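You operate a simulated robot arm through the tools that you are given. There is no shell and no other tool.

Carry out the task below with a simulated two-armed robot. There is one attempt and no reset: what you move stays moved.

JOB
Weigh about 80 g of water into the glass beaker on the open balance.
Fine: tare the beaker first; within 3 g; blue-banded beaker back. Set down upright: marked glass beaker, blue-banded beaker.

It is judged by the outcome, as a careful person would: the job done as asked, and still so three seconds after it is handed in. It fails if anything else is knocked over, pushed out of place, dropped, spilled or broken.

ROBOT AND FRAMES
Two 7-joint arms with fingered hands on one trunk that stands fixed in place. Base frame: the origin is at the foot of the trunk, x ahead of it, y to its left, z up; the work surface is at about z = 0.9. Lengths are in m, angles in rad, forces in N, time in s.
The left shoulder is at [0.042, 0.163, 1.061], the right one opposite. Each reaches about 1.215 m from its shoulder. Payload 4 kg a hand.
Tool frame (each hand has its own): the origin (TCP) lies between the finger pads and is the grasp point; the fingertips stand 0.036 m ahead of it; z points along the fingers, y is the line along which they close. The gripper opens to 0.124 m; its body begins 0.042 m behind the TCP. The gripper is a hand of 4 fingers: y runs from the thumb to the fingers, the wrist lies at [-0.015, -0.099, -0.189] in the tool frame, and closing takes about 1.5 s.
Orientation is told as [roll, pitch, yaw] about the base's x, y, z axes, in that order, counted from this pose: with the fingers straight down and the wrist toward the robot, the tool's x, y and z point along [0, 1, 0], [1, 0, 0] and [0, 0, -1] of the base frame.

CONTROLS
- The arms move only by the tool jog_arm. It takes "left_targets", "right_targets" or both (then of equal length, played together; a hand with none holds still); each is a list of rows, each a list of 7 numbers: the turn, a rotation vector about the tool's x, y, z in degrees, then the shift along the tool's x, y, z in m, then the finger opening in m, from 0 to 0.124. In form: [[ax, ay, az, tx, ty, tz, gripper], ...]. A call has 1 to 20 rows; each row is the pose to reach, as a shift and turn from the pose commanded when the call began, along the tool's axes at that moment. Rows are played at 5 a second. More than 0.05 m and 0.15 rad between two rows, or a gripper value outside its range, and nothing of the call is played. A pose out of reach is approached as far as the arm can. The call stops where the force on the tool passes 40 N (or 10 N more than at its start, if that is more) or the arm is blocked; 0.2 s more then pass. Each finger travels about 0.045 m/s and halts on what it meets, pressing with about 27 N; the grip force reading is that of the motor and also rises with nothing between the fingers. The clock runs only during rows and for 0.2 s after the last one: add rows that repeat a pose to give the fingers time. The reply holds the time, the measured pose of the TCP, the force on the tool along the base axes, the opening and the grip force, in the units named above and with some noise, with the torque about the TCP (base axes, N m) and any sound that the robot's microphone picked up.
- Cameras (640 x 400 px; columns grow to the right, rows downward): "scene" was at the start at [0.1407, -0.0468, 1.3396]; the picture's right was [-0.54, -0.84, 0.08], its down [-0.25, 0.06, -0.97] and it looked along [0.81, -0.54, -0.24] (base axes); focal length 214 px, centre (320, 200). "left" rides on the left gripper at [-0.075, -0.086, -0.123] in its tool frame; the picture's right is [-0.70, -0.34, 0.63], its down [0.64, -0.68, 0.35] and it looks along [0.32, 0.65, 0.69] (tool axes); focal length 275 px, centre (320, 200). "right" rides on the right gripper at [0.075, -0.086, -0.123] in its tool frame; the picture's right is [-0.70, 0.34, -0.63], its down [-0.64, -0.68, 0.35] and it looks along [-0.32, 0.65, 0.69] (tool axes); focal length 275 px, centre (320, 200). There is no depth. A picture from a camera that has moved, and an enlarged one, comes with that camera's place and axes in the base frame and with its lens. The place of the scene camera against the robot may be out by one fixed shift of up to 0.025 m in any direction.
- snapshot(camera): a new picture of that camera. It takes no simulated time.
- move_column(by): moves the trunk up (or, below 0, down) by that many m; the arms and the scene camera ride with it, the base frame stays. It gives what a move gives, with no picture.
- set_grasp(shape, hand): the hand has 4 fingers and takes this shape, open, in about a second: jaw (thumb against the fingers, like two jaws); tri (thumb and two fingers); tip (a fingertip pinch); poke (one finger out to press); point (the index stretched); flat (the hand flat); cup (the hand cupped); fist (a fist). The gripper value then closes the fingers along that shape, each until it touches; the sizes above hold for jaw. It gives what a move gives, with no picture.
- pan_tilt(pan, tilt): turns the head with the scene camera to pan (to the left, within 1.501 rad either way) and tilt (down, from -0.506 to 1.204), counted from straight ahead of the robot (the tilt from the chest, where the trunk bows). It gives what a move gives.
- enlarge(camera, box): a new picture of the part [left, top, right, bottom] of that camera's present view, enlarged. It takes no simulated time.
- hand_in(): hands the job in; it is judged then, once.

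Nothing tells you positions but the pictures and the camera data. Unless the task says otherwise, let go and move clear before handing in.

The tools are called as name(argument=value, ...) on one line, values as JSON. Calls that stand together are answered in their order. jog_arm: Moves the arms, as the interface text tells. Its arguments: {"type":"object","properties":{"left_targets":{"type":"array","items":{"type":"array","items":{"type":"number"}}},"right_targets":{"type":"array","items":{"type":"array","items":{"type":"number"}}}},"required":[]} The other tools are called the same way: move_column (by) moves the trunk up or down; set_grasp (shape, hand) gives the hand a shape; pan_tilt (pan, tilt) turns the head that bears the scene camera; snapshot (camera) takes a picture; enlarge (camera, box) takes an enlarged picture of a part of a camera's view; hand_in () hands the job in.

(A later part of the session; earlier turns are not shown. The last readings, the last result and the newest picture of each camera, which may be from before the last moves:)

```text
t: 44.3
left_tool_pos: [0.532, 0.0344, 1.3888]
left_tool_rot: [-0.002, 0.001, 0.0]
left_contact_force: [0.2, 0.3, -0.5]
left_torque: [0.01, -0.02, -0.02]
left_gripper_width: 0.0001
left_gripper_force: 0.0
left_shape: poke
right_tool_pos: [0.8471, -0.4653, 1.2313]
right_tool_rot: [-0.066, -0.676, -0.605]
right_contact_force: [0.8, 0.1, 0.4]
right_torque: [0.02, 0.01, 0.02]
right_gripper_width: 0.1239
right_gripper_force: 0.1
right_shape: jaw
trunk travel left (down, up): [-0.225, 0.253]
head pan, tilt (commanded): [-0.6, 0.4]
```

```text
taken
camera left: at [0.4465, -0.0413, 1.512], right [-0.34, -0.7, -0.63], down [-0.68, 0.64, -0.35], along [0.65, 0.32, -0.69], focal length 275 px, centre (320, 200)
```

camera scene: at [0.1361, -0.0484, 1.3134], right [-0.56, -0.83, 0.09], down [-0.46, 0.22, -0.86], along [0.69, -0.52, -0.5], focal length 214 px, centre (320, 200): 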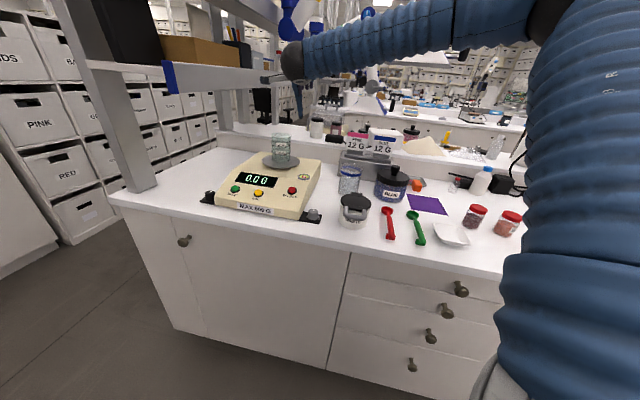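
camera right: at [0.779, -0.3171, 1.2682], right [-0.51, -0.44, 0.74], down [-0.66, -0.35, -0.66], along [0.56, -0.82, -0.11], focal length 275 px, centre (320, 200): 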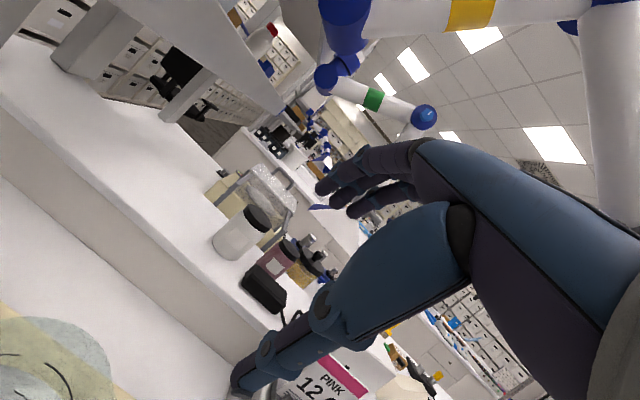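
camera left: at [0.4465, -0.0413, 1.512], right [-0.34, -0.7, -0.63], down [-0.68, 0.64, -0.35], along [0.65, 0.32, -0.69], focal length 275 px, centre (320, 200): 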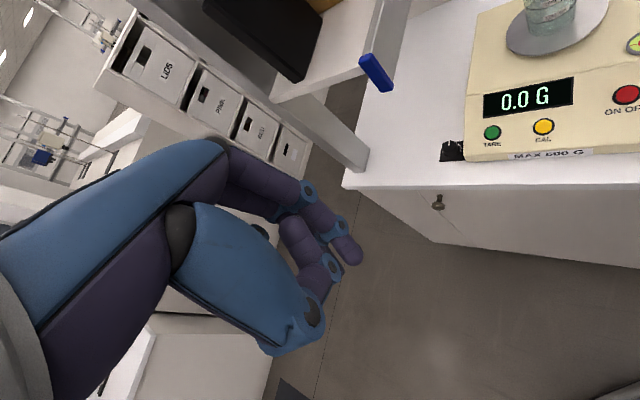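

The arm reaches more than 60° of tilt with the display still visible. I'll undo the tilt, then go to a pre-grasp pose for the blue-banded beaker.

jog_arm(right_targets=[[2.84, 4.43, 3.39, 0, 0, 0, 0.124], [5.68, 8.85, 6.77, 0, 0, 0, 0.124], [8.52, 13.28, 10.16, 0, 0, 0, 0.124], [11.37, 17.7, 13.54, 0, 0, 0, 0.124], [14.21, 22.13, 16.93, 0, 0, 0, 0.124], [17.05, 26.55, 20.31, 0, 0, 0, 0.124], [19.89, 30.98, 23.7, 0, 0, 0, 0.124], [22.73, 35.4, 27.08, 0, 0, 0, 0.124], [25.57, 39.83, 30.47, 0, 0, 0, 0.124], [28.42, 44.25, 33.85, 0, 0, 0, 0.124]])

jog_arm(right_targets=[[-2.74, 0, 2.3, -0.022, -0.0061, -0.0091, 0.124], [-5.47, 0, 4.59, -0.044, -0.0122, -0.0182, 0.124], [-8.21, 0, 6.89, -0.066, -0.0182, -0.0273, 0.124], [-10.94, 0, 9.19, -0.088, -0.0243, -0.0364, 0.124], [-13.68, 0, 11.48, -0.11, -0.0304, -0.0455, 0.124], [-16.41, 0, 13.78, -0.132, -0.0365, -0.0546, 0.124], [-19.15, 0, 16.08, -0.154, -0.0426, -0.0638, 0.124], [-21.89, 0, 18.37, -0.176, -0.0486, -0.0729, 0.124], [-24.62, 0, 20.67, -0.198, -0.0547, -0.082, 0.124], [-27.36, 0, 22.96, -0.22, -0.0608, -0.0911, 0.122], [-30.09, 0, 25.26, -0.242, -0.0669, -0.1002, 0.118], [-32.83, 0, 27.56, -0.264, -0.0729, -0.1093, 0.114], [-35.56, 0, 29.85, -0.286, -0.079, -0.1184, 0.11], [-38.3, 0, 32.15, -0.308, -0.0851, -0.1275, 0.11], [-38.3, 0, 32.15, -0.308, -0.0851, -0.1275, 0.11]])

snapshot(camera="right")

snapshot(camera="scene")

```text
t: 46.5
left_tool_pos: [0.5329, 0.0343, 1.3897]
left_tool_rot: [-0.001, 0.001, 0.0]
left_contact_force: [0.2, 0.4, 0.4]
left_torque: [-0.01, 0.01, -0.02]
left_gripper_width: 0.0
left_gripper_force: 0.0
left_shape: poke
right_tool_pos: [0.8481, -0.466, 1.2327]
right_tool_rot: [0.874, 0.0, -0.958]
right_contact_force: [-1.0, -0.7, 0.2]
right_torque: [-0.01, 0.02, 0.02]
right_gripper_width: 0.1236
right_gripper_force: 0.0
right_shape: jaw
trunk travel left (down, up): [-0.225, 0.253]
head pan, tilt (commanded): [-0.6, 0.4]
```

```text
t: 49.7
left_tool_pos: [0.5328, 0.0348, 1.3888]
left_tool_rot: [0.0, 0.001, 0.0]
left_contact_force: [0.6, 0.4, 0.6]
left_torque: [0.01, -0.01, 0.01]
left_gripper_width: 0.0
left_gripper_force: 0.0
left_shape: poke
right_tool_pos: [0.5553, -0.5653, 1.0794]
right_tool_rot: [0.874, 0.001, -1.833]
right_contact_force: [-0.2, -0.4, -0.1]
right_torque: [-0.03, 0.03, 0.02]
right_gripper_width: 0.1105
right_gripper_force: 0.1
right_shape: jaw
trunk travel left (down, up): [-0.225, 0.253]
head pan, tilt (commanded): [-0.6, 0.4]
```

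```text
taken
camera right: at [0.5335, -0.4707, 1.214], right [-0.99, -0.08, -0.13], down [0.03, 0.7, -0.72], along [0.15, -0.71, -0.69], focal length 275 px, centre (320, 200)
```

right: 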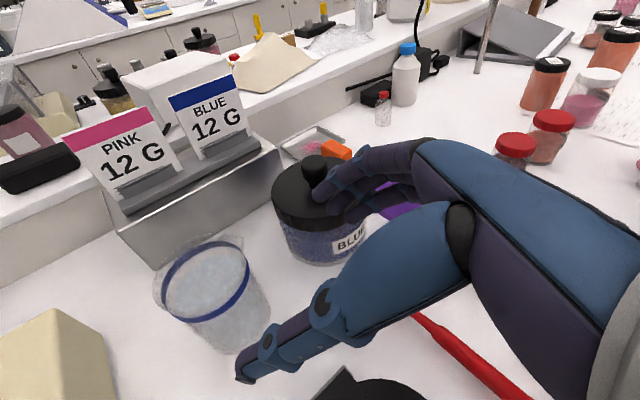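

```text
taken
camera scene: at [0.1359, -0.0483, 1.3135], right [-0.56, -0.83, 0.09], down [-0.46, 0.22, -0.86], along [0.69, -0.52, -0.5], focal length 214 px, centre (320, 200)
```

scene: 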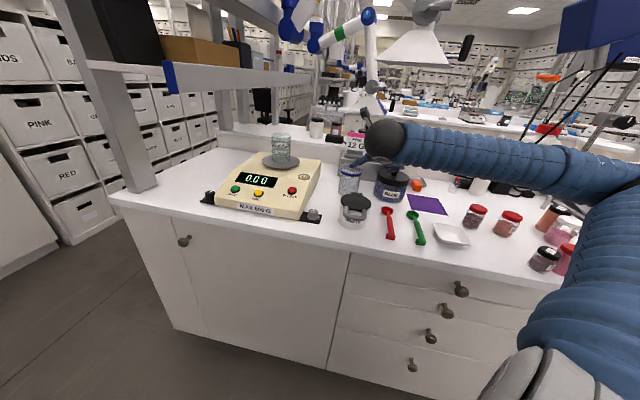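

enlarge(camera="right", box=[130, 220, 290, 370])

```text
2.67 times, centred on (210, 295) of right
camera zoom: at [0.5335, -0.4707, 1.214], right [-0.99, -0.08, -0.13], down [0.03, 0.7, -0.72], along [0.15, -0.71, -0.69], focal length 734 px, centre (613, -53)
```

zoom: 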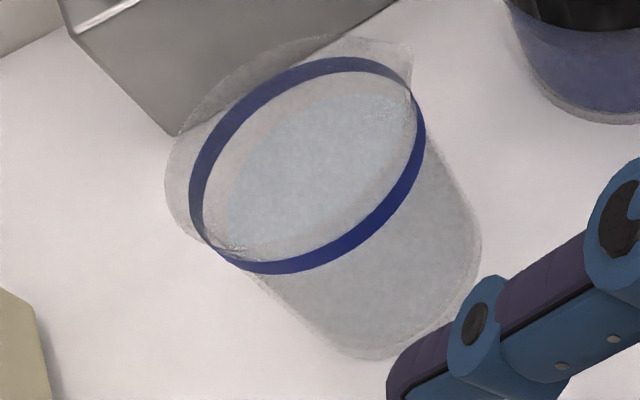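

The view confirms the blue-banded beaker at about (0.687, -0.597), with water just below the band. I'll advance 12 cm along the fingers and check.

jog_arm(right_targets=[[0, 0, 0, 0, -0.001, 0.02, 0.11], [0, 0, 0, -0.001, -0.002, 0.045, 0.11], [0, 0, 0, -0.001, -0.003, 0.07, 0.11], [0, 0, 0, -0.002, -0.0035, 0.095, 0.11], [0, 0, 0, -0.002, -0.0035, 0.115, 0.11], [0, 0, 0, -0.002, -0.0035, 0.125, 0.11]])

snapshot(camera="right")

enlarge(camera="scene", box=[310, 120, 430, 240])

```text
t: 51.1
left_tool_pos: [0.5316, 0.0352, 1.39]
left_tool_rot: [0.0, 0.0, 0.0]
left_contact_force: [-0.3, 0.1, 0.2]
left_torque: [-0.03, -0.02, 0.01]
left_gripper_width: 0.0
left_gripper_force: 0.0
left_shape: poke
right_tool_pos: [0.6481, -0.5877, 0.9952]
right_tool_rot: [0.872, 0.0, -1.832]
right_contact_force: [0.1, 0.5, 0.8]
right_torque: [0.0, -0.01, 0.03]
right_gripper_width: 0.1103
right_gripper_force: 0.1
right_shape: jaw
trunk travel left (down, up): [-0.225, 0.253]
head pan, tilt (commanded): [-0.6, 0.4]
```

```text
taken
camera right: at [0.6258, -0.4925, 1.1307], right [-0.99, -0.08, -0.13], down [0.03, 0.7, -0.72], along [0.15, -0.71, -0.69], focal length 275 px, centre (320, 200)
```

right: 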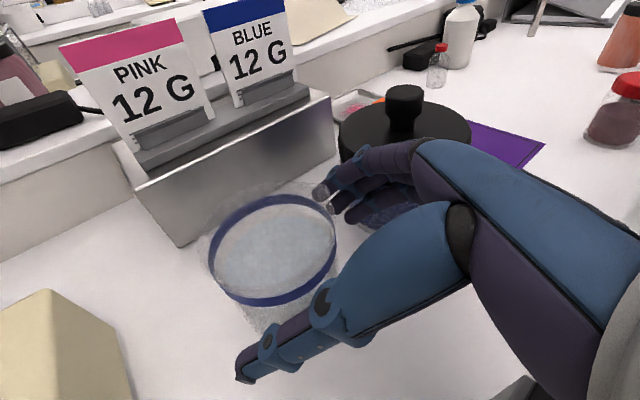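

```text
3.33 times, centred on (370, 180) of scene
camera zoom: at [0.136, -0.0488, 1.3135], right [-0.56, -0.83, 0.09], down [-0.46, 0.22, -0.86], along [0.69, -0.52, -0.5], focal length 715 px, centre (153, 267)
```

zoom: 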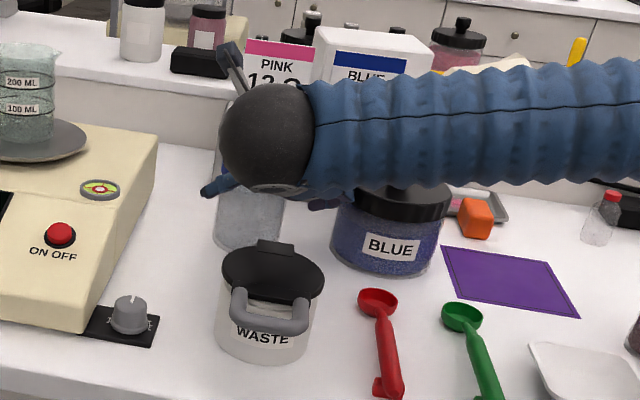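

Thumb and fingers straddle the beaker cleanly. I'll go the last 3 cm and then close.

jog_arm(right_targets=[[0, 0, 0, 0, 0, 0.012, 0.11], [0, 0, 0, 0.001, 0, 0.022, 0.11], [0, 0, 0, 0.001, 0, 0.03, 0.11], [0, 0, 0, 0.001, 0, 0.03, 0.11]])

snapshot(camera="right")

```text
t: 52.1
left_tool_pos: [0.5319, 0.0351, 1.3902]
left_tool_rot: [0.001, 0.0, 0.0]
left_contact_force: [0.7, -0.2, -0.3]
left_torque: [0.03, -0.01, 0.01]
left_gripper_width: 0.0
left_gripper_force: 0.1
left_shape: poke
right_tool_pos: [0.6708, -0.5929, 0.9779]
right_tool_rot: [0.874, 0.0, -1.833]
right_contact_force: [-1.0, 0.8, -0.4]
right_torque: [0.01, -0.01, 0.0]
right_gripper_width: 0.1102
right_gripper_force: 0.1
right_shape: jaw
trunk travel left (down, up): [-0.225, 0.253]
head pan, tilt (commanded): [-0.6, 0.4]
```

```text
taken
camera right: at [0.6489, -0.4981, 1.1131], right [-0.99, -0.08, -0.13], down [0.03, 0.7, -0.72], along [0.15, -0.71, -0.69], focal length 275 px, centre (320, 200)
```

right: 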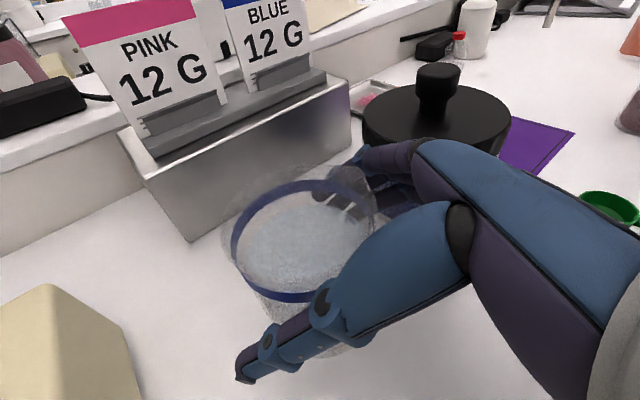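

jog_arm(right_targets=[[0, 0, 0, 0, 0, 0, 0.105], [0, 0, 0, 0, 0, 0, 0.101], [0, 0, 0, 0, 0, 0, 0.097], [0, 0, 0, 0, 0, 0, 0.093], [0, 0, 0, 0, 0, 0, 0.089], [0, 0, 0, 0, 0, 0, 0.086], [0, 0, 0, 0, 0, 0, 0.083], [0, 0, 0, 0, 0, 0, 0.08], [0, 0, 0, 0, 0, 0, 0.075], [0, 0, 0, 0, 0, 0, 0.07], [0, 0, 0, 0, 0, 0, 0.06], [0, 0, 0, 0, 0, 0, 0.05], [0, 0, 0, 0, 0, 0, 0.05], [0, 0, 0, 0, 0, 0, 0.05]])

snapshot(camera="right")

enlarge(camera="scene", box=[310, 120, 430, 240])

```text
t: 55.1
left_tool_pos: [0.5327, 0.0351, 1.3897]
left_tool_rot: [-0.001, -0.001, 0.0]
left_contact_force: [0.3, -0.6, 0.0]
left_torque: [-0.02, 0.0, 0.01]
left_gripper_width: 0.0
left_gripper_force: 0.2
left_shape: poke
right_tool_pos: [0.6717, -0.5922, 0.9776]
right_tool_rot: [0.872, 0.0, -1.832]
right_contact_force: [0.2, 1.7, 4.0]
right_torque: [-0.19, 0.01, 0.03]
right_gripper_width: 0.0908
right_gripper_force: 27.3
right_shape: jaw
trunk travel left (down, up): [-0.225, 0.253]
head pan, tilt (commanded): [-0.6, 0.4]
```

```text
taken
camera right: at [0.6489, -0.4977, 1.1134], right [-0.99, -0.08, -0.13], down [0.03, 0.7, -0.72], along [0.15, -0.71, -0.69], focal length 275 px, centre (320, 200)
```

right: 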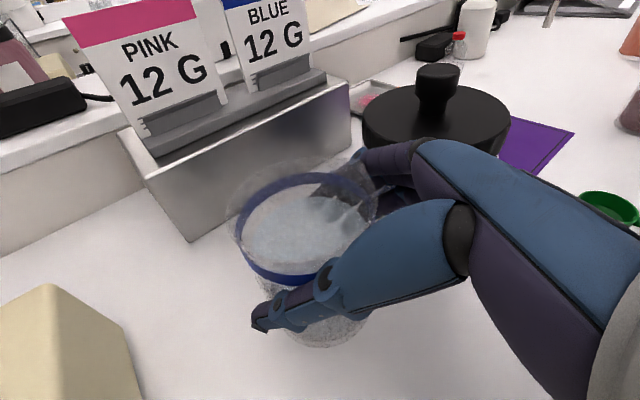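

```text
3.33 times, centred on (370, 180) of scene
camera zoom: at [0.1357, -0.0484, 1.3136], right [-0.56, -0.83, 0.09], down [-0.46, 0.22, -0.86], along [0.69, -0.52, -0.5], focal length 715 px, centre (153, 267)
```

zoom: 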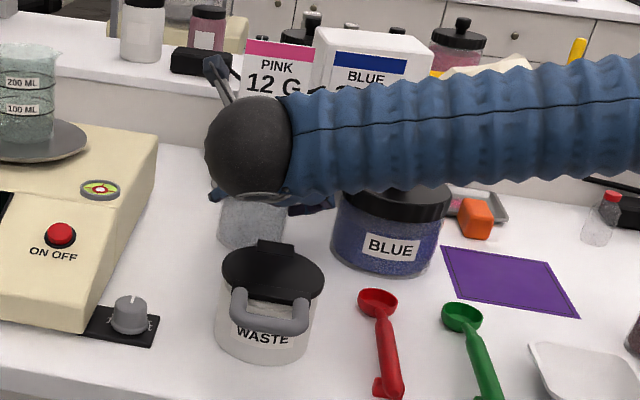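

The grip is firm (27 N at 0.091 m). I'll lift slowly 4 cm and check that it hangs level.

jog_arm(right_targets=[[0, 0, 0, 0.0025, 0, -0.0021, 0.05], [0, 0, 0, 0.0077, 0, -0.0064, 0.05], [0, 0, 0, 0.0138, 0, -0.0116, 0.05], [0, 0, 0, 0.0199, 0, -0.0167, 0.05], [0, 0, 0, 0.026, 0, -0.0219, 0.05], [0, 0, 0, 0.0306, 0, -0.0257, 0.05], [0, 0, 0, 0.0306, 0, -0.0257, 0.05]])

snapshot(camera="right")

enlarge(camera="scene", box=[330, 130, 390, 200])

```text
t: 56.7
left_tool_pos: [0.5317, 0.0342, 1.3895]
left_tool_rot: [-0.001, 0.001, 0.001]
left_contact_force: [0.0, 0.0, 0.0]
left_torque: [0.01, 0.04, 0.03]
left_gripper_width: 0.0
left_gripper_force: 0.1
left_shape: poke
right_tool_pos: [0.6714, -0.5932, 1.0172]
right_tool_rot: [0.872, 0.0, -1.833]
right_contact_force: [-0.4, -1.1, -4.1]
right_torque: [0.02, 0.06, -0.04]
right_gripper_width: 0.091
right_gripper_force: 26.6
right_shape: jaw
trunk travel left (down, up): [-0.225, 0.253]
head pan, tilt (commanded): [-0.6, 0.4]
```

```text
taken
camera right: at [0.6498, -0.4979, 1.1526], right [-0.99, -0.08, -0.13], down [0.03, 0.7, -0.72], along [0.15, -0.71, -0.69], focal length 275 px, centre (320, 200)
```

right: 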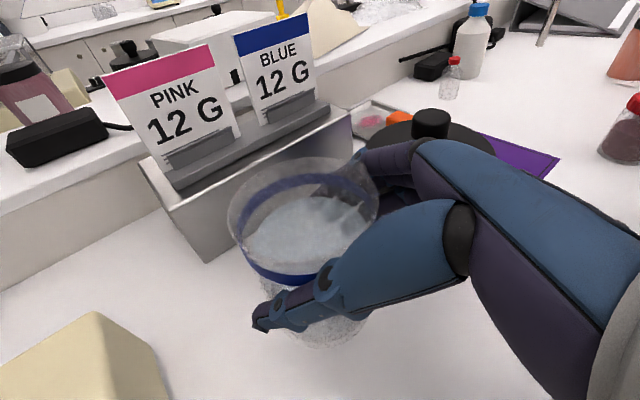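

```text
5.71 times, centred on (360, 165) of scene
camera zoom: at [0.1361, -0.0489, 1.3134], right [-0.56, -0.83, 0.09], down [-0.46, 0.22, -0.86], along [0.69, -0.52, -0.5], focal length 1226 px, centre (91, 400)
```

zoom: 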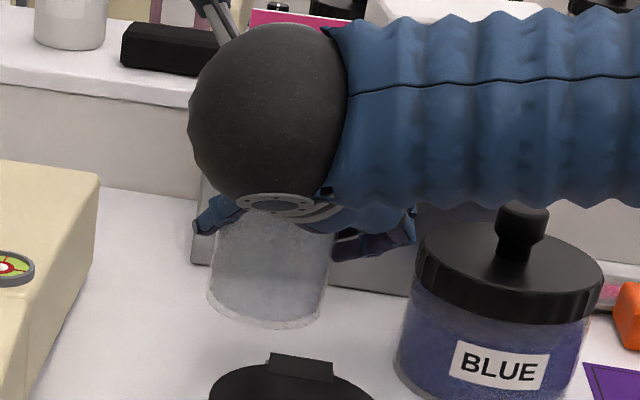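

The beaker hangs level and weighs about 4 N in the hand. I'll raise it to z = 1.19 and carry it slowly to beside and above the marked beaker, turning about the vertical only.

jog_arm(right_targets=[[0, 0, 0, 0.0115, 0, -0.0096, 0.05], [0, 0, 0, 0.0303, 0, -0.0254, 0.05], [0, 0, 0, 0.0511, 0, -0.0429, 0.05], [0, 0, 0, 0.0719, 0, -0.0604, 0.05], [0, 0, 0, 0.0928, 0, -0.0778, 0.05], [0, 0, 0, 0.1136, 0, -0.0953, 0.05], [0, 0, 0, 0.1325, 0, -0.1112, 0.05], [2.95, 0, -2.47, 0.1386, -0.0138, -0.104, 0.05], [5.89, 0, -4.95, 0.1446, -0.0277, -0.0967, 0.05], [8.84, 0, -7.42, 0.1507, -0.0415, -0.0895, 0.05], [11.78, 0, -9.89, 0.1568, -0.0554, -0.0823, 0.05], [14.73, 0, -12.37, 0.1629, -0.0692, -0.0751, 0.05], [17.68, 0, -14.84, 0.1689, -0.083, -0.0678, 0.05], [20.62, 0, -17.31, 0.175, -0.0969, -0.0606, 0.05], [23.57, 0, -19.78, 0.1811, -0.1107, -0.0534, 0.05], [26.51, 0, -22.26, 0.1871, -0.1246, -0.0461, 0.05], [29.46, 0, -24.73, 0.1932, -0.1384, -0.0389, 0.05], [32.41, 0, -27.2, 0.1993, -0.1522, -0.0317, 0.05], [35.35, 0, -29.68, 0.2053, -0.1661, -0.0245, 0.05], [38.3, 0, -32.15, 0.2114, -0.1799, -0.0172, 0.05]])

snapshot(camera="right")

enlarge(camera="scene", box=[220, 70, 380, 220])

snapshot(camera="left")

```text
t: 60.9
left_tool_pos: [0.5329, 0.0338, 1.3893]
left_tool_rot: [-0.001, 0.004, 0.0]
left_contact_force: [-0.3, 0.5, -0.3]
left_torque: [-0.01, 0.01, -0.03]
left_gripper_width: 0.0001
left_gripper_force: 0.0
left_shape: poke
right_tool_pos: [0.8355, -0.451, 1.1881]
right_tool_rot: [0.871, 0.0, -0.958]
right_contact_force: [-0.2, 1.2, -4.1]
right_torque: [0.0, 0.04, -0.06]
right_gripper_width: 0.0909
right_gripper_force: 27.3
right_shape: jaw
trunk travel left (down, up): [-0.225, 0.253]
head pan, tilt (commanded): [-0.6, 0.4]
```

```text
taken
camera right: at [0.7497, -0.4064, 1.3245], right [-0.57, -0.81, -0.13], down [-0.51, 0.47, -0.72], along [0.64, -0.34, -0.69], focal length 275 px, centre (320, 200)
```

right: 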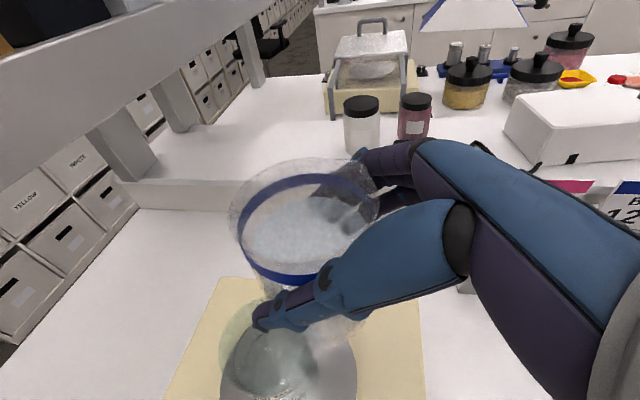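

```text
2.67 times, centred on (300, 145) of scene
camera zoom: at [0.1366, -0.0486, 1.3134], right [-0.56, -0.83, 0.09], down [-0.46, 0.22, -0.86], along [0.69, -0.52, -0.5], focal length 572 px, centre (373, 347)
```

zoom: 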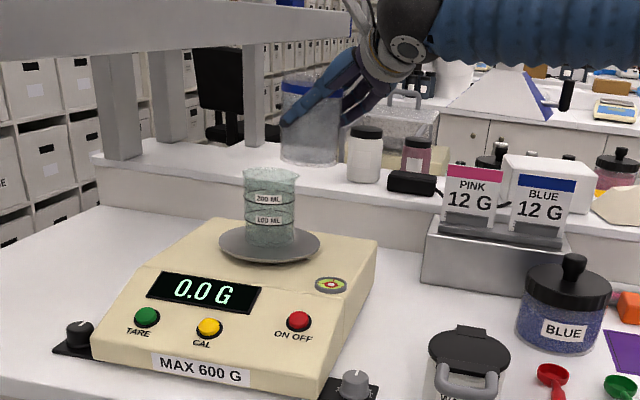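

```text
taken
camera left: at [0.4471, -0.0416, 1.5118], right [-0.34, -0.7, -0.63], down [-0.68, 0.64, -0.35], along [0.65, 0.32, -0.69], focal length 275 px, centre (320, 200)
```

left: 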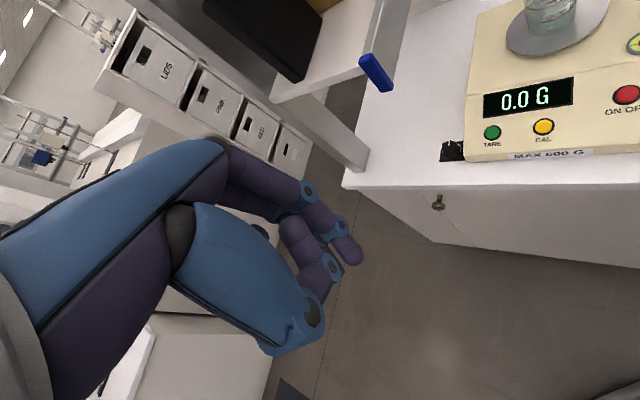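

The beaker is level beside the receiver, still at 0.0 G. I'll enlarge the wrist view to check the alignment of the two beakers.

enlarge(camera="right", box=[180, 250, 400, 400])

enlarge(camera="scene", box=[270, 80, 330, 180])

```text
2.67 times, centred on (290, 325) of right
camera zoom: at [0.7497, -0.4064, 1.3245], right [-0.57, -0.81, -0.13], down [-0.51, 0.47, -0.72], along [0.64, -0.34, -0.69], focal length 734 px, centre (400, -133)
```

zoom: 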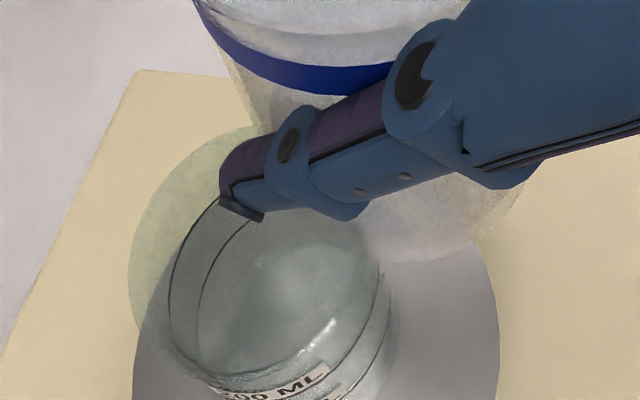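

```text
4.00 times, centred on (300, 130) of scene
camera zoom: at [0.1366, -0.0486, 1.3134], right [-0.56, -0.83, 0.09], down [-0.46, 0.22, -0.86], along [0.69, -0.52, -0.5], focal length 858 px, centre (400, 480)
```

zoom: 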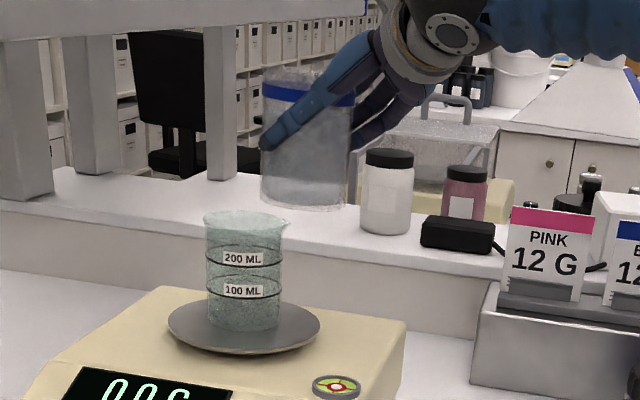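

The receiver is centred on the pan and the blue beaker's lip is placed to land inside it. I'll tilt the first 20° slowly, before any flow should start.

jog_arm(right_targets=[[-0.91, -1.42, -1.08, 0, 0, 0, 0.05], [-2.27, -3.54, -2.71, 0, 0, 0, 0.05], [-3.41, -5.31, -4.06, 0, 0, 0, 0.05], [-4.55, -7.08, -5.42, 0, 0, 0, 0.05], [-5.68, -8.85, -6.77, 0, 0, 0, 0.05], [-6.82, -10.62, -8.12, 0, 0, 0, 0.05], [-7.96, -12.39, -9.48, 0, 0, 0, 0.05], [-8.64, -13.45, -10.29, 0, 0, 0, 0.05], [-9.09, -14.16, -10.83, 0, 0, 0, 0.05]])

enlarge(camera="scene", box=[230, 80, 330, 200])

snapshot(camera="right")

```text
t: 62.9
left_tool_pos: [0.5341, 0.0347, 1.3894]
left_tool_rot: [0.002, 0.002, 0.0]
left_contact_force: [0.2, -0.3, -0.3]
left_torque: [-0.02, -0.04, -0.01]
left_gripper_width: 0.0
left_gripper_force: 0.0
left_shape: poke
right_tool_pos: [0.8383, -0.4508, 1.1897]
right_tool_rot: [0.619, -0.246, -0.929]
right_contact_force: [0.1, 0.0, -3.7]
right_torque: [0.07, 0.07, 0.02]
right_gripper_width: 0.0907
right_gripper_force: 27.2
right_shape: jaw
trunk travel left (down, up): [-0.225, 0.253]
head pan, tilt (commanded): [-0.6, 0.4]
```

```text
3.33 times, centred on (280, 140) of scene
camera zoom: at [0.1362, -0.0487, 1.3134], right [-0.56, -0.83, 0.09], down [-0.46, 0.22, -0.86], along [0.69, -0.52, -0.5], focal length 715 px, centre (453, 400)
```

zoom: 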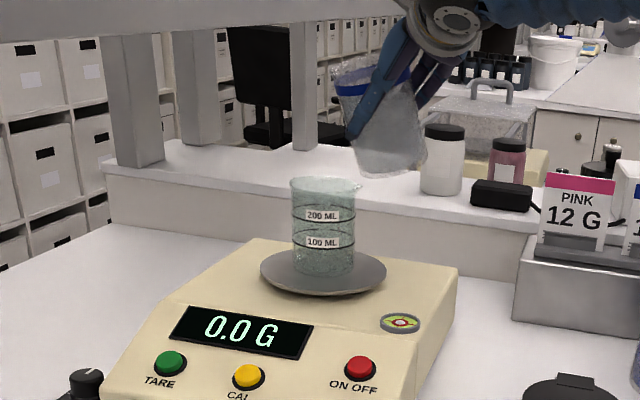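

```text
taken
camera right: at [0.7585, -0.3621, 1.3073], right [-0.57, -0.8, 0.19], down [-0.56, 0.21, -0.8], along [0.6, -0.56, -0.57], focal length 275 px, centre (320, 200)
```

right: 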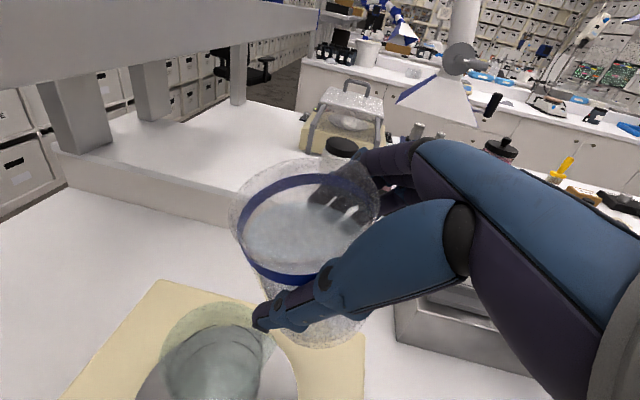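

The tilt looks right and the lip is above the receiver's mouth, just behind its centre. I'll lower about 3 cm while tilting to 30°.

jog_arm(right_targets=[[-0.45, -0.71, -0.54, -0.0019, -0.0008, 0.0026, 0.05], [-1.36, -2.12, -1.62, -0.0056, -0.0024, 0.0078, 0.05], [-2.27, -3.54, -2.71, -0.0093, -0.004, 0.0131, 0.05], [-3.18, -4.96, -3.79, -0.013, -0.0056, 0.0183, 0.05], [-4.09, -6.37, -4.87, -0.0167, -0.0072, 0.0235, 0.05], [-4.55, -7.08, -5.42, -0.0186, -0.008, 0.0261, 0.05]])

enlarge(camera="scene", box=[230, 80, 330, 200])

snapshot(camera="right")

```text
t: 64.3
left_tool_pos: [0.5325, 0.0348, 1.3899]
left_tool_rot: [0.0, -0.001, -0.001]
left_contact_force: [-0.7, 0.0, 0.8]
left_torque: [0.01, -0.04, -0.01]
left_gripper_width: 0.0001
left_gripper_force: 0.0
left_shape: poke
right_tool_pos: [0.8372, -0.4507, 1.1566]
right_tool_rot: [0.484, -0.362, -0.885]
right_contact_force: [0.0, -0.1, -3.6]
right_torque: [0.07, 0.08, 0.0]
right_gripper_width: 0.091
right_gripper_force: 26.8
right_shape: jaw
trunk travel left (down, up): [-0.225, 0.253]
head pan, tilt (commanded): [-0.6, 0.4]
```

```text
3.33 times, centred on (280, 140) of scene
camera zoom: at [0.1363, -0.0488, 1.3134], right [-0.56, -0.83, 0.09], down [-0.46, 0.22, -0.86], along [0.69, -0.52, -0.5], focal length 715 px, centre (453, 400)
```

zoom: 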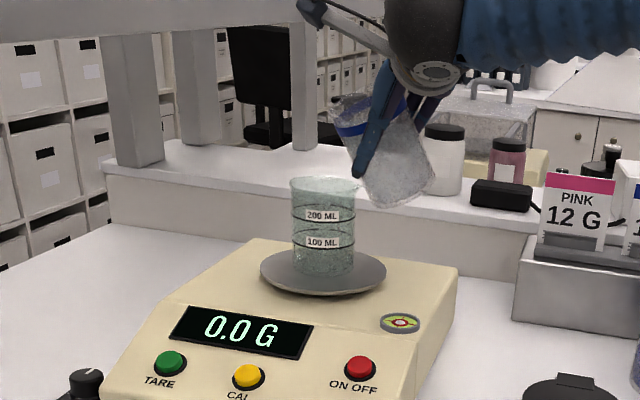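

```text
taken
camera right: at [0.7611, -0.3434, 1.2601], right [-0.56, -0.75, 0.34], down [-0.59, 0.07, -0.81], along [0.59, -0.65, -0.48], focal length 275 px, centre (320, 200)
```

right: 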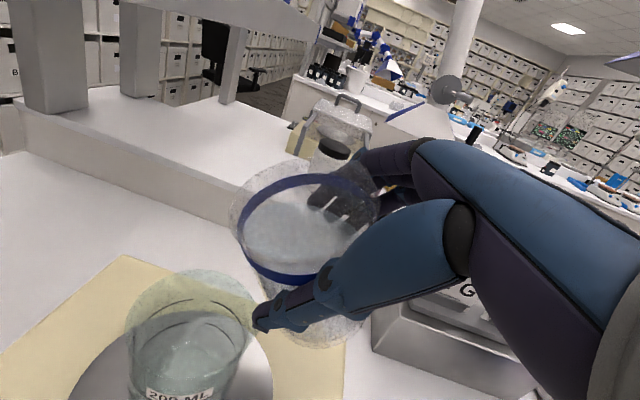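

There is no flow at 30° yet. The thumb is a bit close to the receiver's rim, so I'll raise 1.5 cm and back off slightly while tilting on to 36°.

jog_arm(right_targets=[[0, 0, 0, 0.001, 0.0045, -0.0067, 0.05], [0, 0, 0, 0.0019, 0.009, -0.0133, 0.05], [-0.68, -1.06, -0.81, 0.0019, 0.009, -0.0133, 0.05], [-1.36, -2.12, -1.62, 0.0019, 0.009, -0.0133, 0.05], [-2.05, -3.19, -2.44, 0.0019, 0.009, -0.0133, 0.05], [-2.73, -4.25, -3.25, 0.0019, 0.009, -0.0133, 0.05], [-2.73, -4.25, -3.25, 0.0019, 0.009, -0.0133, 0.05]])

enlarge(camera="scene", box=[230, 80, 330, 200])

snapshot(camera="right")

```text
t: 65.9
left_tool_pos: [0.5323, 0.0336, 1.3895]
left_tool_rot: [-0.002, 0.001, 0.001]
left_contact_force: [-0.2, -0.3, 0.1]
left_torque: [-0.03, -0.04, 0.01]
left_gripper_width: 0.0
left_gripper_force: 0.1
left_shape: poke
right_tool_pos: [0.8365, -0.4569, 1.172]
right_tool_rot: [0.396, -0.427, -0.852]
right_contact_force: [0.1, 0.1, -3.3]
right_torque: [0.08, 0.05, 0.0]
right_gripper_width: 0.0911
right_gripper_force: 27.6
right_shape: jaw
trunk travel left (down, up): [-0.225, 0.253]
head pan, tilt (commanded): [-0.6, 0.4]
```

```text
3.33 times, centred on (280, 140) of scene
camera zoom: at [0.1362, -0.0489, 1.3134], right [-0.56, -0.83, 0.09], down [-0.46, 0.22, -0.86], along [0.69, -0.52, -0.5], focal length 715 px, centre (453, 400)
```

zoom: 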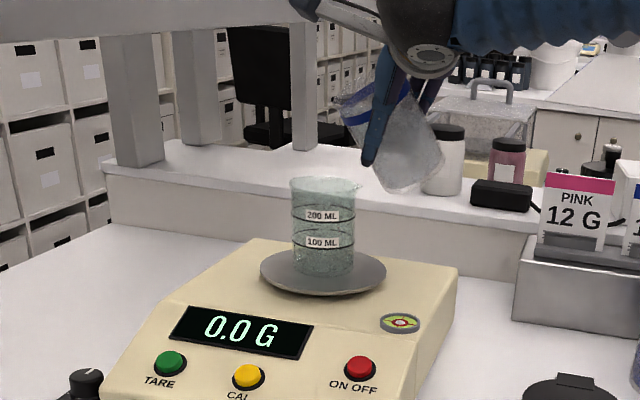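

```text
taken
camera right: at [0.7622, -0.339, 1.265], right [-0.55, -0.72, 0.43], down [-0.6, -0.01, -0.8], along [0.58, -0.7, -0.42], focal length 275 px, centre (320, 200)
```

right: 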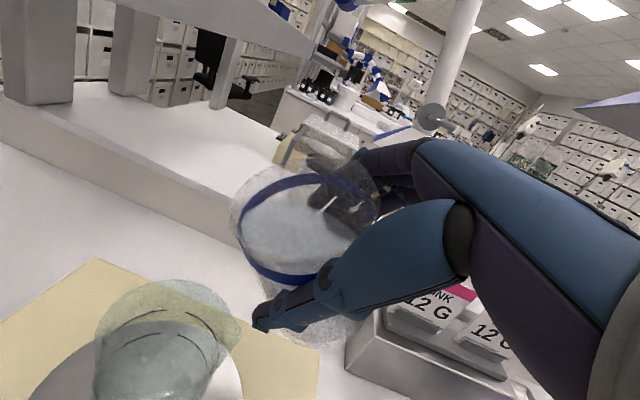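

enlarge(camera="scene", box=[265, 90, 315, 150])

enlarge(camera="right", box=[220, 150, 390, 360])

```text
6.67 times, centred on (290, 120) of scene
camera zoom: at [0.1362, -0.0489, 1.3134], right [-0.56, -0.83, 0.09], down [-0.46, 0.22, -0.86], along [0.69, -0.52, -0.5], focal length 1430 px, centre (520, 733)
```

zoom: 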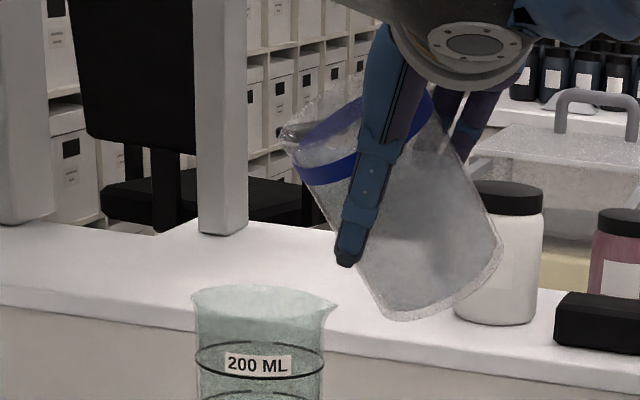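

```text
1.90 times, centred on (305, 255) of right
camera zoom: at [0.7622, -0.339, 1.265], right [-0.55, -0.72, 0.43], down [-0.6, -0.01, -0.8], along [0.58, -0.7, -0.42], focal length 524 px, centre (349, 95)
```

zoom: 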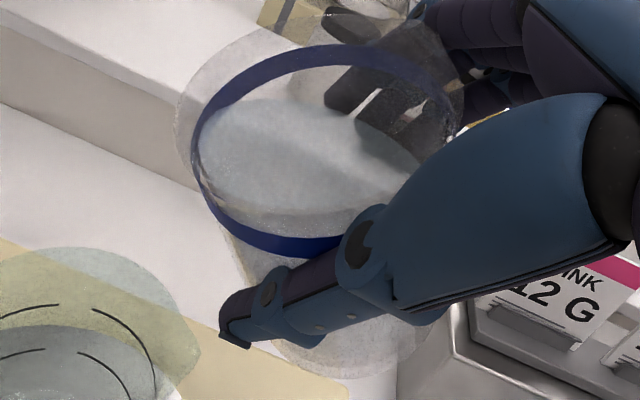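

The water surface is now close to the lip on the pouring side. I'll go on in small steps, reading the display each time.

jog_arm(right_targets=[[-0.45, -0.71, -0.54, 0, 0, 0, 0.05], [-0.91, -1.42, -1.08, 0, 0, 0, 0.05], [-1.36, -2.12, -1.62, 0, 0, 0, 0.05], [-1.36, -2.12, -1.62, 0, 0, 0, 0.05]])

enlarge(camera="scene", box=[230, 80, 330, 200])

```text
t: 66.9
left_tool_pos: [0.5321, 0.035, 1.3879]
left_tool_rot: [0.002, -0.002, 0.0]
left_contact_force: [-0.1, 0.7, 0.0]
left_torque: [-0.01, 0.02, 0.03]
left_gripper_width: 0.0003
left_gripper_force: 0.0
left_shape: poke
right_tool_pos: [0.8371, -0.4567, 1.1716]
right_tool_rot: [0.35, -0.462, -0.835]
right_contact_force: [0.5, -0.2, -4.0]
right_torque: [0.1, 0.06, 0.0]
right_gripper_width: 0.0909
right_gripper_force: 27.0
right_shape: jaw
trunk travel left (down, up): [-0.225, 0.253]
head pan, tilt (commanded): [-0.6, 0.4]
```

```text
3.33 times, centred on (280, 140) of scene
camera zoom: at [0.1362, -0.0488, 1.3134], right [-0.56, -0.83, 0.09], down [-0.46, 0.22, -0.86], along [0.69, -0.52, -0.5], focal length 715 px, centre (453, 400)
```

zoom: 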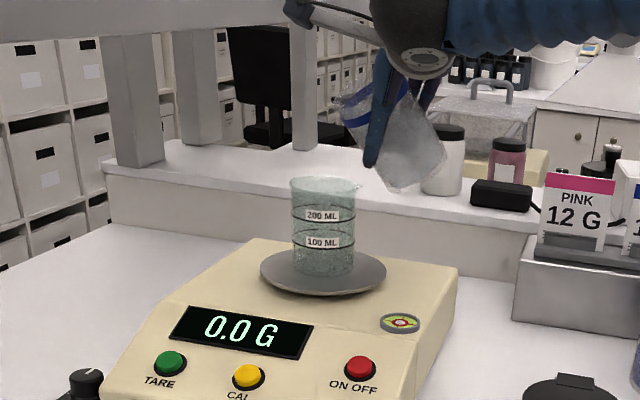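

jog_arm(right_targets=[[-0.45, -0.71, -0.54, 0, 0, 0, 0.05], [-0.91, -1.42, -1.08, 0, 0, 0, 0.05], [-0.91, -1.42, -1.08, 0, 0, 0, 0.05], [-0.91, -1.42, -1.08, 0, 0, 0, 0.05]])

enlarge(camera="scene", box=[230, 80, 330, 200])

```text
t: 67.9
left_tool_pos: [0.532, 0.0336, 1.3902]
left_tool_rot: [-0.001, 0.0, 0.001]
left_contact_force: [0.0, -0.3, 0.1]
left_torque: [0.02, -0.01, -0.01]
left_gripper_width: 0.0
left_gripper_force: 0.0
left_shape: poke
right_tool_pos: [0.8358, -0.4566, 1.172]
right_tool_rot: [0.32, -0.48, -0.82]
right_contact_force: [0.9, 0.0, -4.2]
right_torque: [0.09, 0.02, 0.0]
right_gripper_width: 0.0908
right_gripper_force: 27.0
right_shape: jaw
trunk travel left (down, up): [-0.225, 0.253]
head pan, tilt (commanded): [-0.6, 0.4]
```

```text
3.33 times, centred on (280, 140) of scene
camera zoom: at [0.1362, -0.0488, 1.3134], right [-0.56, -0.83, 0.09], down [-0.46, 0.22, -0.86], along [0.69, -0.52, -0.5], focal length 715 px, centre (453, 400)
```

zoom: 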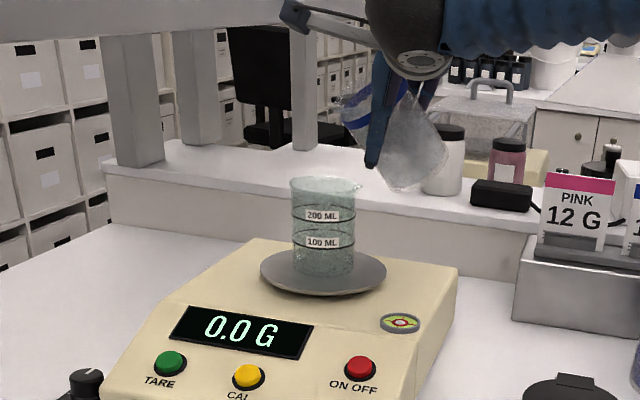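

jog_arm(right_targets=[[-0.45, -0.71, -0.54, 0, 0, 0, 0.05], [-0.91, -1.42, -1.08, 0, 0, 0, 0.05], [-0.91, -1.42, -1.08, 0, 0, 0, 0.05], [-0.91, -1.42, -1.08, 0, 0, 0, 0.05]])

enlarge(camera="scene", box=[230, 80, 330, 200])

enlarge(camera="scene", box=[265, 85, 315, 145])

```text
t: 68.9
left_tool_pos: [0.5315, 0.0339, 1.3886]
left_tool_rot: [0.0, -0.001, 0.002]
left_contact_force: [-0.2, 0.1, 0.7]
left_torque: [0.0, -0.01, 0.03]
left_gripper_width: 0.0
left_gripper_force: 0.2
left_shape: poke
right_tool_pos: [0.8355, -0.4568, 1.1719]
right_tool_rot: [0.288, -0.503, -0.803]
right_contact_force: [-0.3, 0.3, -5.0]
right_torque: [0.09, 0.07, 0.04]
right_gripper_width: 0.0908
right_gripper_force: 27.3
right_shape: jaw
trunk travel left (down, up): [-0.225, 0.253]
head pan, tilt (commanded): [-0.6, 0.4]
```

```text
3.33 times, centred on (280, 140) of scene
camera zoom: at [0.1362, -0.0488, 1.3134], right [-0.56, -0.83, 0.09], down [-0.46, 0.22, -0.86], along [0.69, -0.52, -0.5], focal length 715 px, centre (453, 400)
```

zoom: 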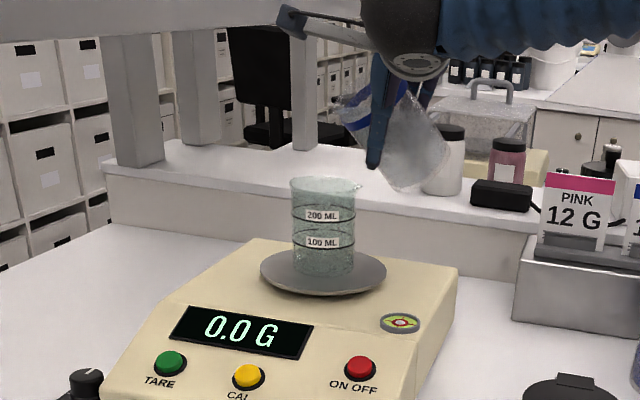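

```text
6.67 times, centred on (290, 115) of scene
camera zoom: at [0.1362, -0.0488, 1.3134], right [-0.56, -0.83, 0.09], down [-0.46, 0.22, -0.86], along [0.69, -0.52, -0.5], focal length 1430 px, centre (520, 767)
```

zoom: 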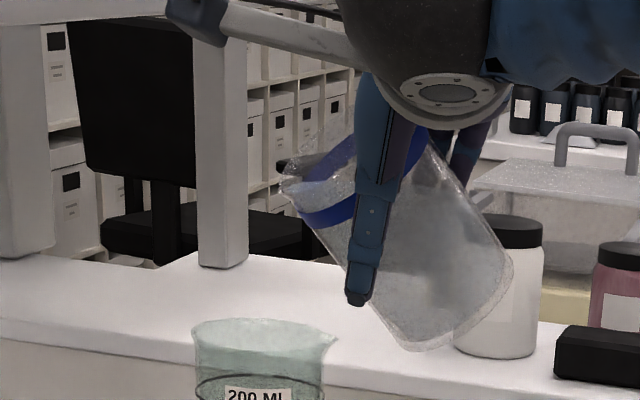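

jog_arm(right_targets=[[-0.45, -0.71, -0.54, 0, 0, 0, 0.05], [-0.91, -1.42, -1.08, 0, 0, 0, 0.05], [-0.91, -1.42, -1.08, 0, 0, 0, 0.05], [-0.91, -1.42, -1.08, 0, 0, 0, 0.05]])

enlarge(camera="scene", box=[230, 80, 330, 200])

enlarge(camera="right", box=[60, 150, 390, 400])

```text
t: 69.9
left_tool_pos: [0.532, 0.0341, 1.3891]
left_tool_rot: [-0.001, 0.002, -0.001]
left_contact_force: [-0.3, 0.1, 0.1]
left_torque: [-0.04, 0.0, 0.0]
left_gripper_width: 0.0
left_gripper_force: 0.0
left_shape: poke
right_tool_pos: [0.8376, -0.4575, 1.1721]
right_tool_rot: [0.257, -0.524, -0.789]
right_contact_force: [-0.4, -0.7, -4.1]
right_torque: [0.05, 0.03, -0.01]
right_gripper_width: 0.091
right_gripper_force: 26.7
right_shape: jaw
trunk travel left (down, up): [-0.225, 0.253]
head pan, tilt (commanded): [-0.6, 0.4]
```

```text
3.33 times, centred on (280, 140) of scene
camera zoom: at [0.1362, -0.0488, 1.3134], right [-0.56, -0.83, 0.09], down [-0.46, 0.22, -0.86], along [0.69, -0.52, -0.5], focal length 715 px, centre (453, 400)
```

zoom: 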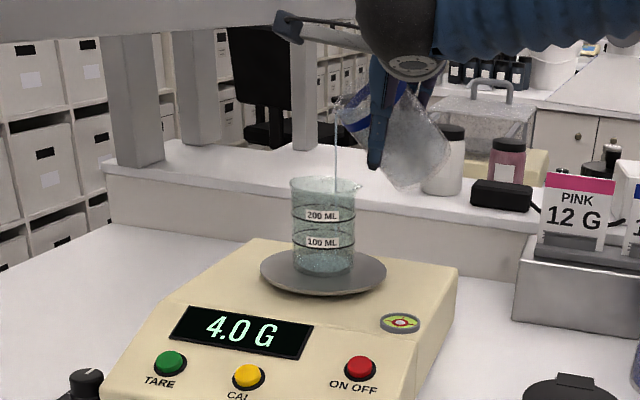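

```text
1.60 times, centred on (225, 275) of right
camera zoom: at [0.7646, -0.3258, 1.2477], right [-0.54, -0.64, 0.55], down [-0.62, -0.13, -0.77], along [0.57, -0.76, -0.32], focal length 440 px, centre (472, 80)
```

zoom: 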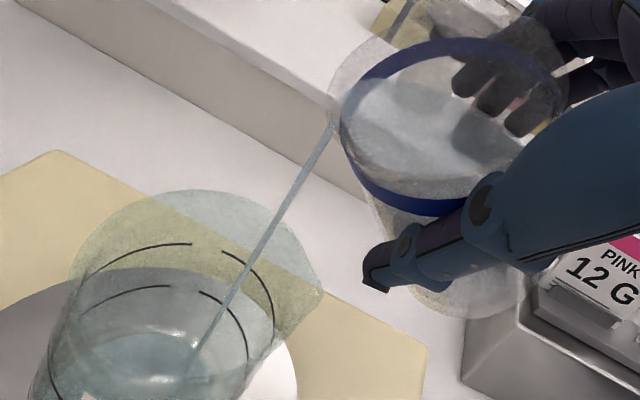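

Pouring has begun (4.0 G) and the stream lands inside the receiver. I'll hold this tilt for a moment to see how the flow settles.

jog_arm(right_targets=[[0, 0, 0, 0, 0, 0, 0.05], [0, 0, 0, 0, 0, 0, 0.05]])

enlarge(camera="scene", box=[230, 80, 330, 200])

```text
t: 70.5
left_tool_pos: [0.5315, 0.0342, 1.3903]
left_tool_rot: [-0.002, 0.001, 0.001]
left_contact_force: [0.0, 0.2, -0.1]
left_torque: [0.04, -0.01, 0.0]
left_gripper_width: 0.0
left_gripper_force: 0.1
left_shape: poke
right_tool_pos: [0.8354, -0.4573, 1.171]
right_tool_rot: [0.256, -0.524, -0.789]
right_contact_force: [0.1, -0.5, -3.9]
right_torque: [0.05, 0.05, -0.05]
right_gripper_width: 0.0907
right_gripper_force: 27.0
right_shape: jaw
trunk travel left (down, up): [-0.225, 0.253]
head pan, tilt (commanded): [-0.6, 0.4]
```

```text
3.33 times, centred on (280, 140) of scene
camera zoom: at [0.1362, -0.0488, 1.3134], right [-0.56, -0.83, 0.09], down [-0.46, 0.22, -0.86], along [0.69, -0.52, -0.5], focal length 715 px, centre (453, 400)
```

zoom: 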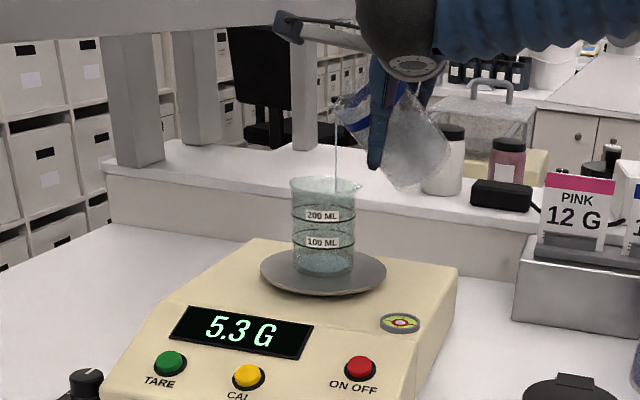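

The flow settles on its own at each tilt (5.3 G), so the amount is controlled by the angle. I'll tilt 3° more, nudging 6 mm toward the receiver's centre, and hold.

jog_arm(right_targets=[[-0.45, -0.71, -0.54, 0.0017, -0.001, -0.0001, 0.05], [-0.91, -1.42, -1.08, 0.0034, -0.002, -0.0003, 0.05], [-1.36, -2.12, -1.62, 0.0052, -0.003, -0.0004, 0.05], [-1.36, -2.12, -1.62, 0.0052, -0.003, -0.0004, 0.05], [-1.36, -2.12, -1.62, 0.0052, -0.003, -0.0004, 0.05]])

enlarge(camera="scene", box=[230, 80, 330, 200])

enlarge(camera="right", box=[60, 150, 390, 400])

```text
t: 71.7
left_tool_pos: [0.5333, 0.035, 1.3903]
left_tool_rot: [0.001, 0.001, 0.0]
left_contact_force: [-0.6, 0.4, -0.1]
left_torque: [-0.01, -0.01, 0.0]
left_gripper_width: 0.0001
left_gripper_force: 0.1
left_shape: poke
right_tool_pos: [0.8373, -0.4511, 1.1721]
right_tool_rot: [0.206, -0.553, -0.761]
right_contact_force: [-0.5, -0.7, -3.4]
right_torque: [0.06, 0.05, 0.01]
right_gripper_width: 0.0909
right_gripper_force: 27.5
right_shape: jaw
trunk travel left (down, up): [-0.225, 0.253]
head pan, tilt (commanded): [-0.6, 0.4]
```

```text
3.33 times, centred on (280, 140) of scene
camera zoom: at [0.1362, -0.0487, 1.3134], right [-0.56, -0.83, 0.09], down [-0.46, 0.22, -0.86], along [0.69, -0.52, -0.5], focal length 715 px, centre (453, 400)
```

zoom: 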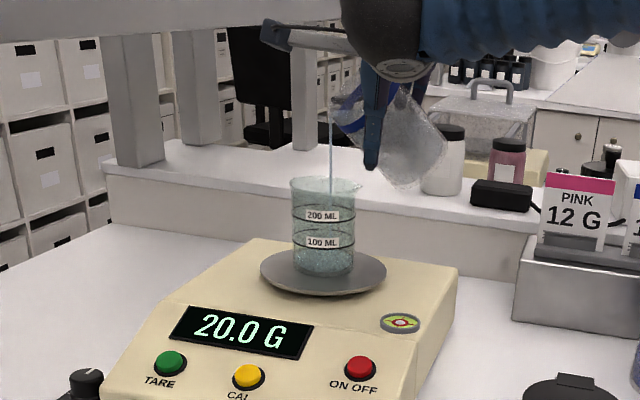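

```text
1.60 times, centred on (225, 275) of right
camera zoom: at [0.7663, -0.3159, 1.242], right [-0.53, -0.61, 0.58], down [-0.63, -0.17, -0.76], along [0.56, -0.77, -0.29], focal length 440 px, centre (472, 80)
```

zoom: 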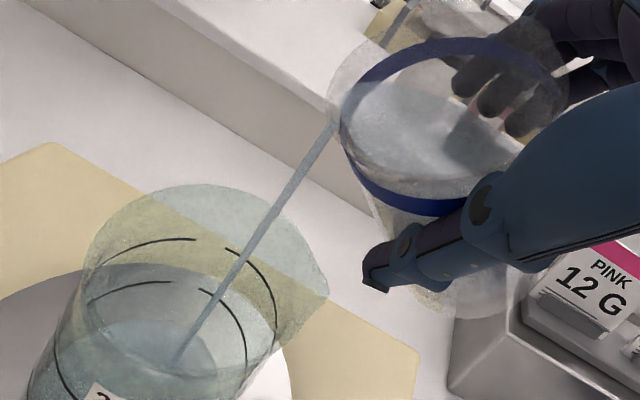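

20 G so far, landing well inside. Another 3° with a hold.

jog_arm(right_targets=[[-0.45, -0.71, -0.54, 0, 0, 0, 0.05], [-0.91, -1.42, -1.08, 0, 0, 0, 0.05], [-1.36, -2.12, -1.62, 0, 0, 0, 0.05], [-1.36, -2.12, -1.62, 0, 0, 0, 0.05], [-1.36, -2.12, -1.62, 0, 0, 0, 0.05]])

enlarge(camera="scene", box=[230, 80, 330, 200])

```text
t: 72.9
left_tool_pos: [0.5335, 0.0349, 1.3902]
left_tool_rot: [0.0, 0.0, 0.001]
left_contact_force: [-0.6, -0.7, -0.1]
left_torque: [0.0, 0.02, -0.01]
left_gripper_width: 0.0001
left_gripper_force: 0.0
left_shape: poke
right_tool_pos: [0.8376, -0.4504, 1.1728]
right_tool_rot: [0.155, -0.581, -0.735]
right_contact_force: [0.8, -0.1, -3.3]
right_torque: [0.04, 0.03, -0.02]
right_gripper_width: 0.091
right_gripper_force: 26.9
right_shape: jaw
trunk travel left (down, up): [-0.225, 0.253]
head pan, tilt (commanded): [-0.6, 0.4]
```

```text
3.33 times, centred on (280, 140) of scene
camera zoom: at [0.1362, -0.0488, 1.3134], right [-0.56, -0.83, 0.09], down [-0.46, 0.22, -0.86], along [0.69, -0.52, -0.5], focal length 715 px, centre (453, 400)
```

zoom: 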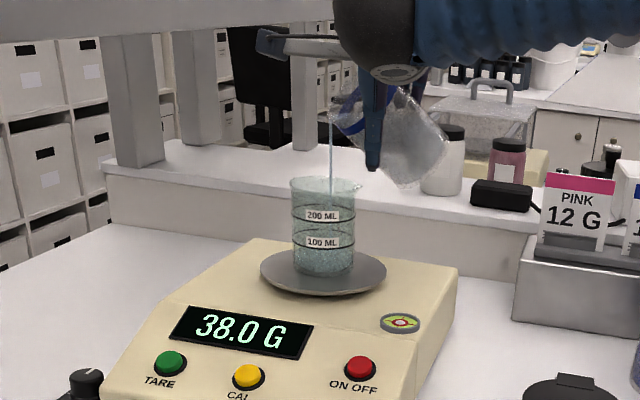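

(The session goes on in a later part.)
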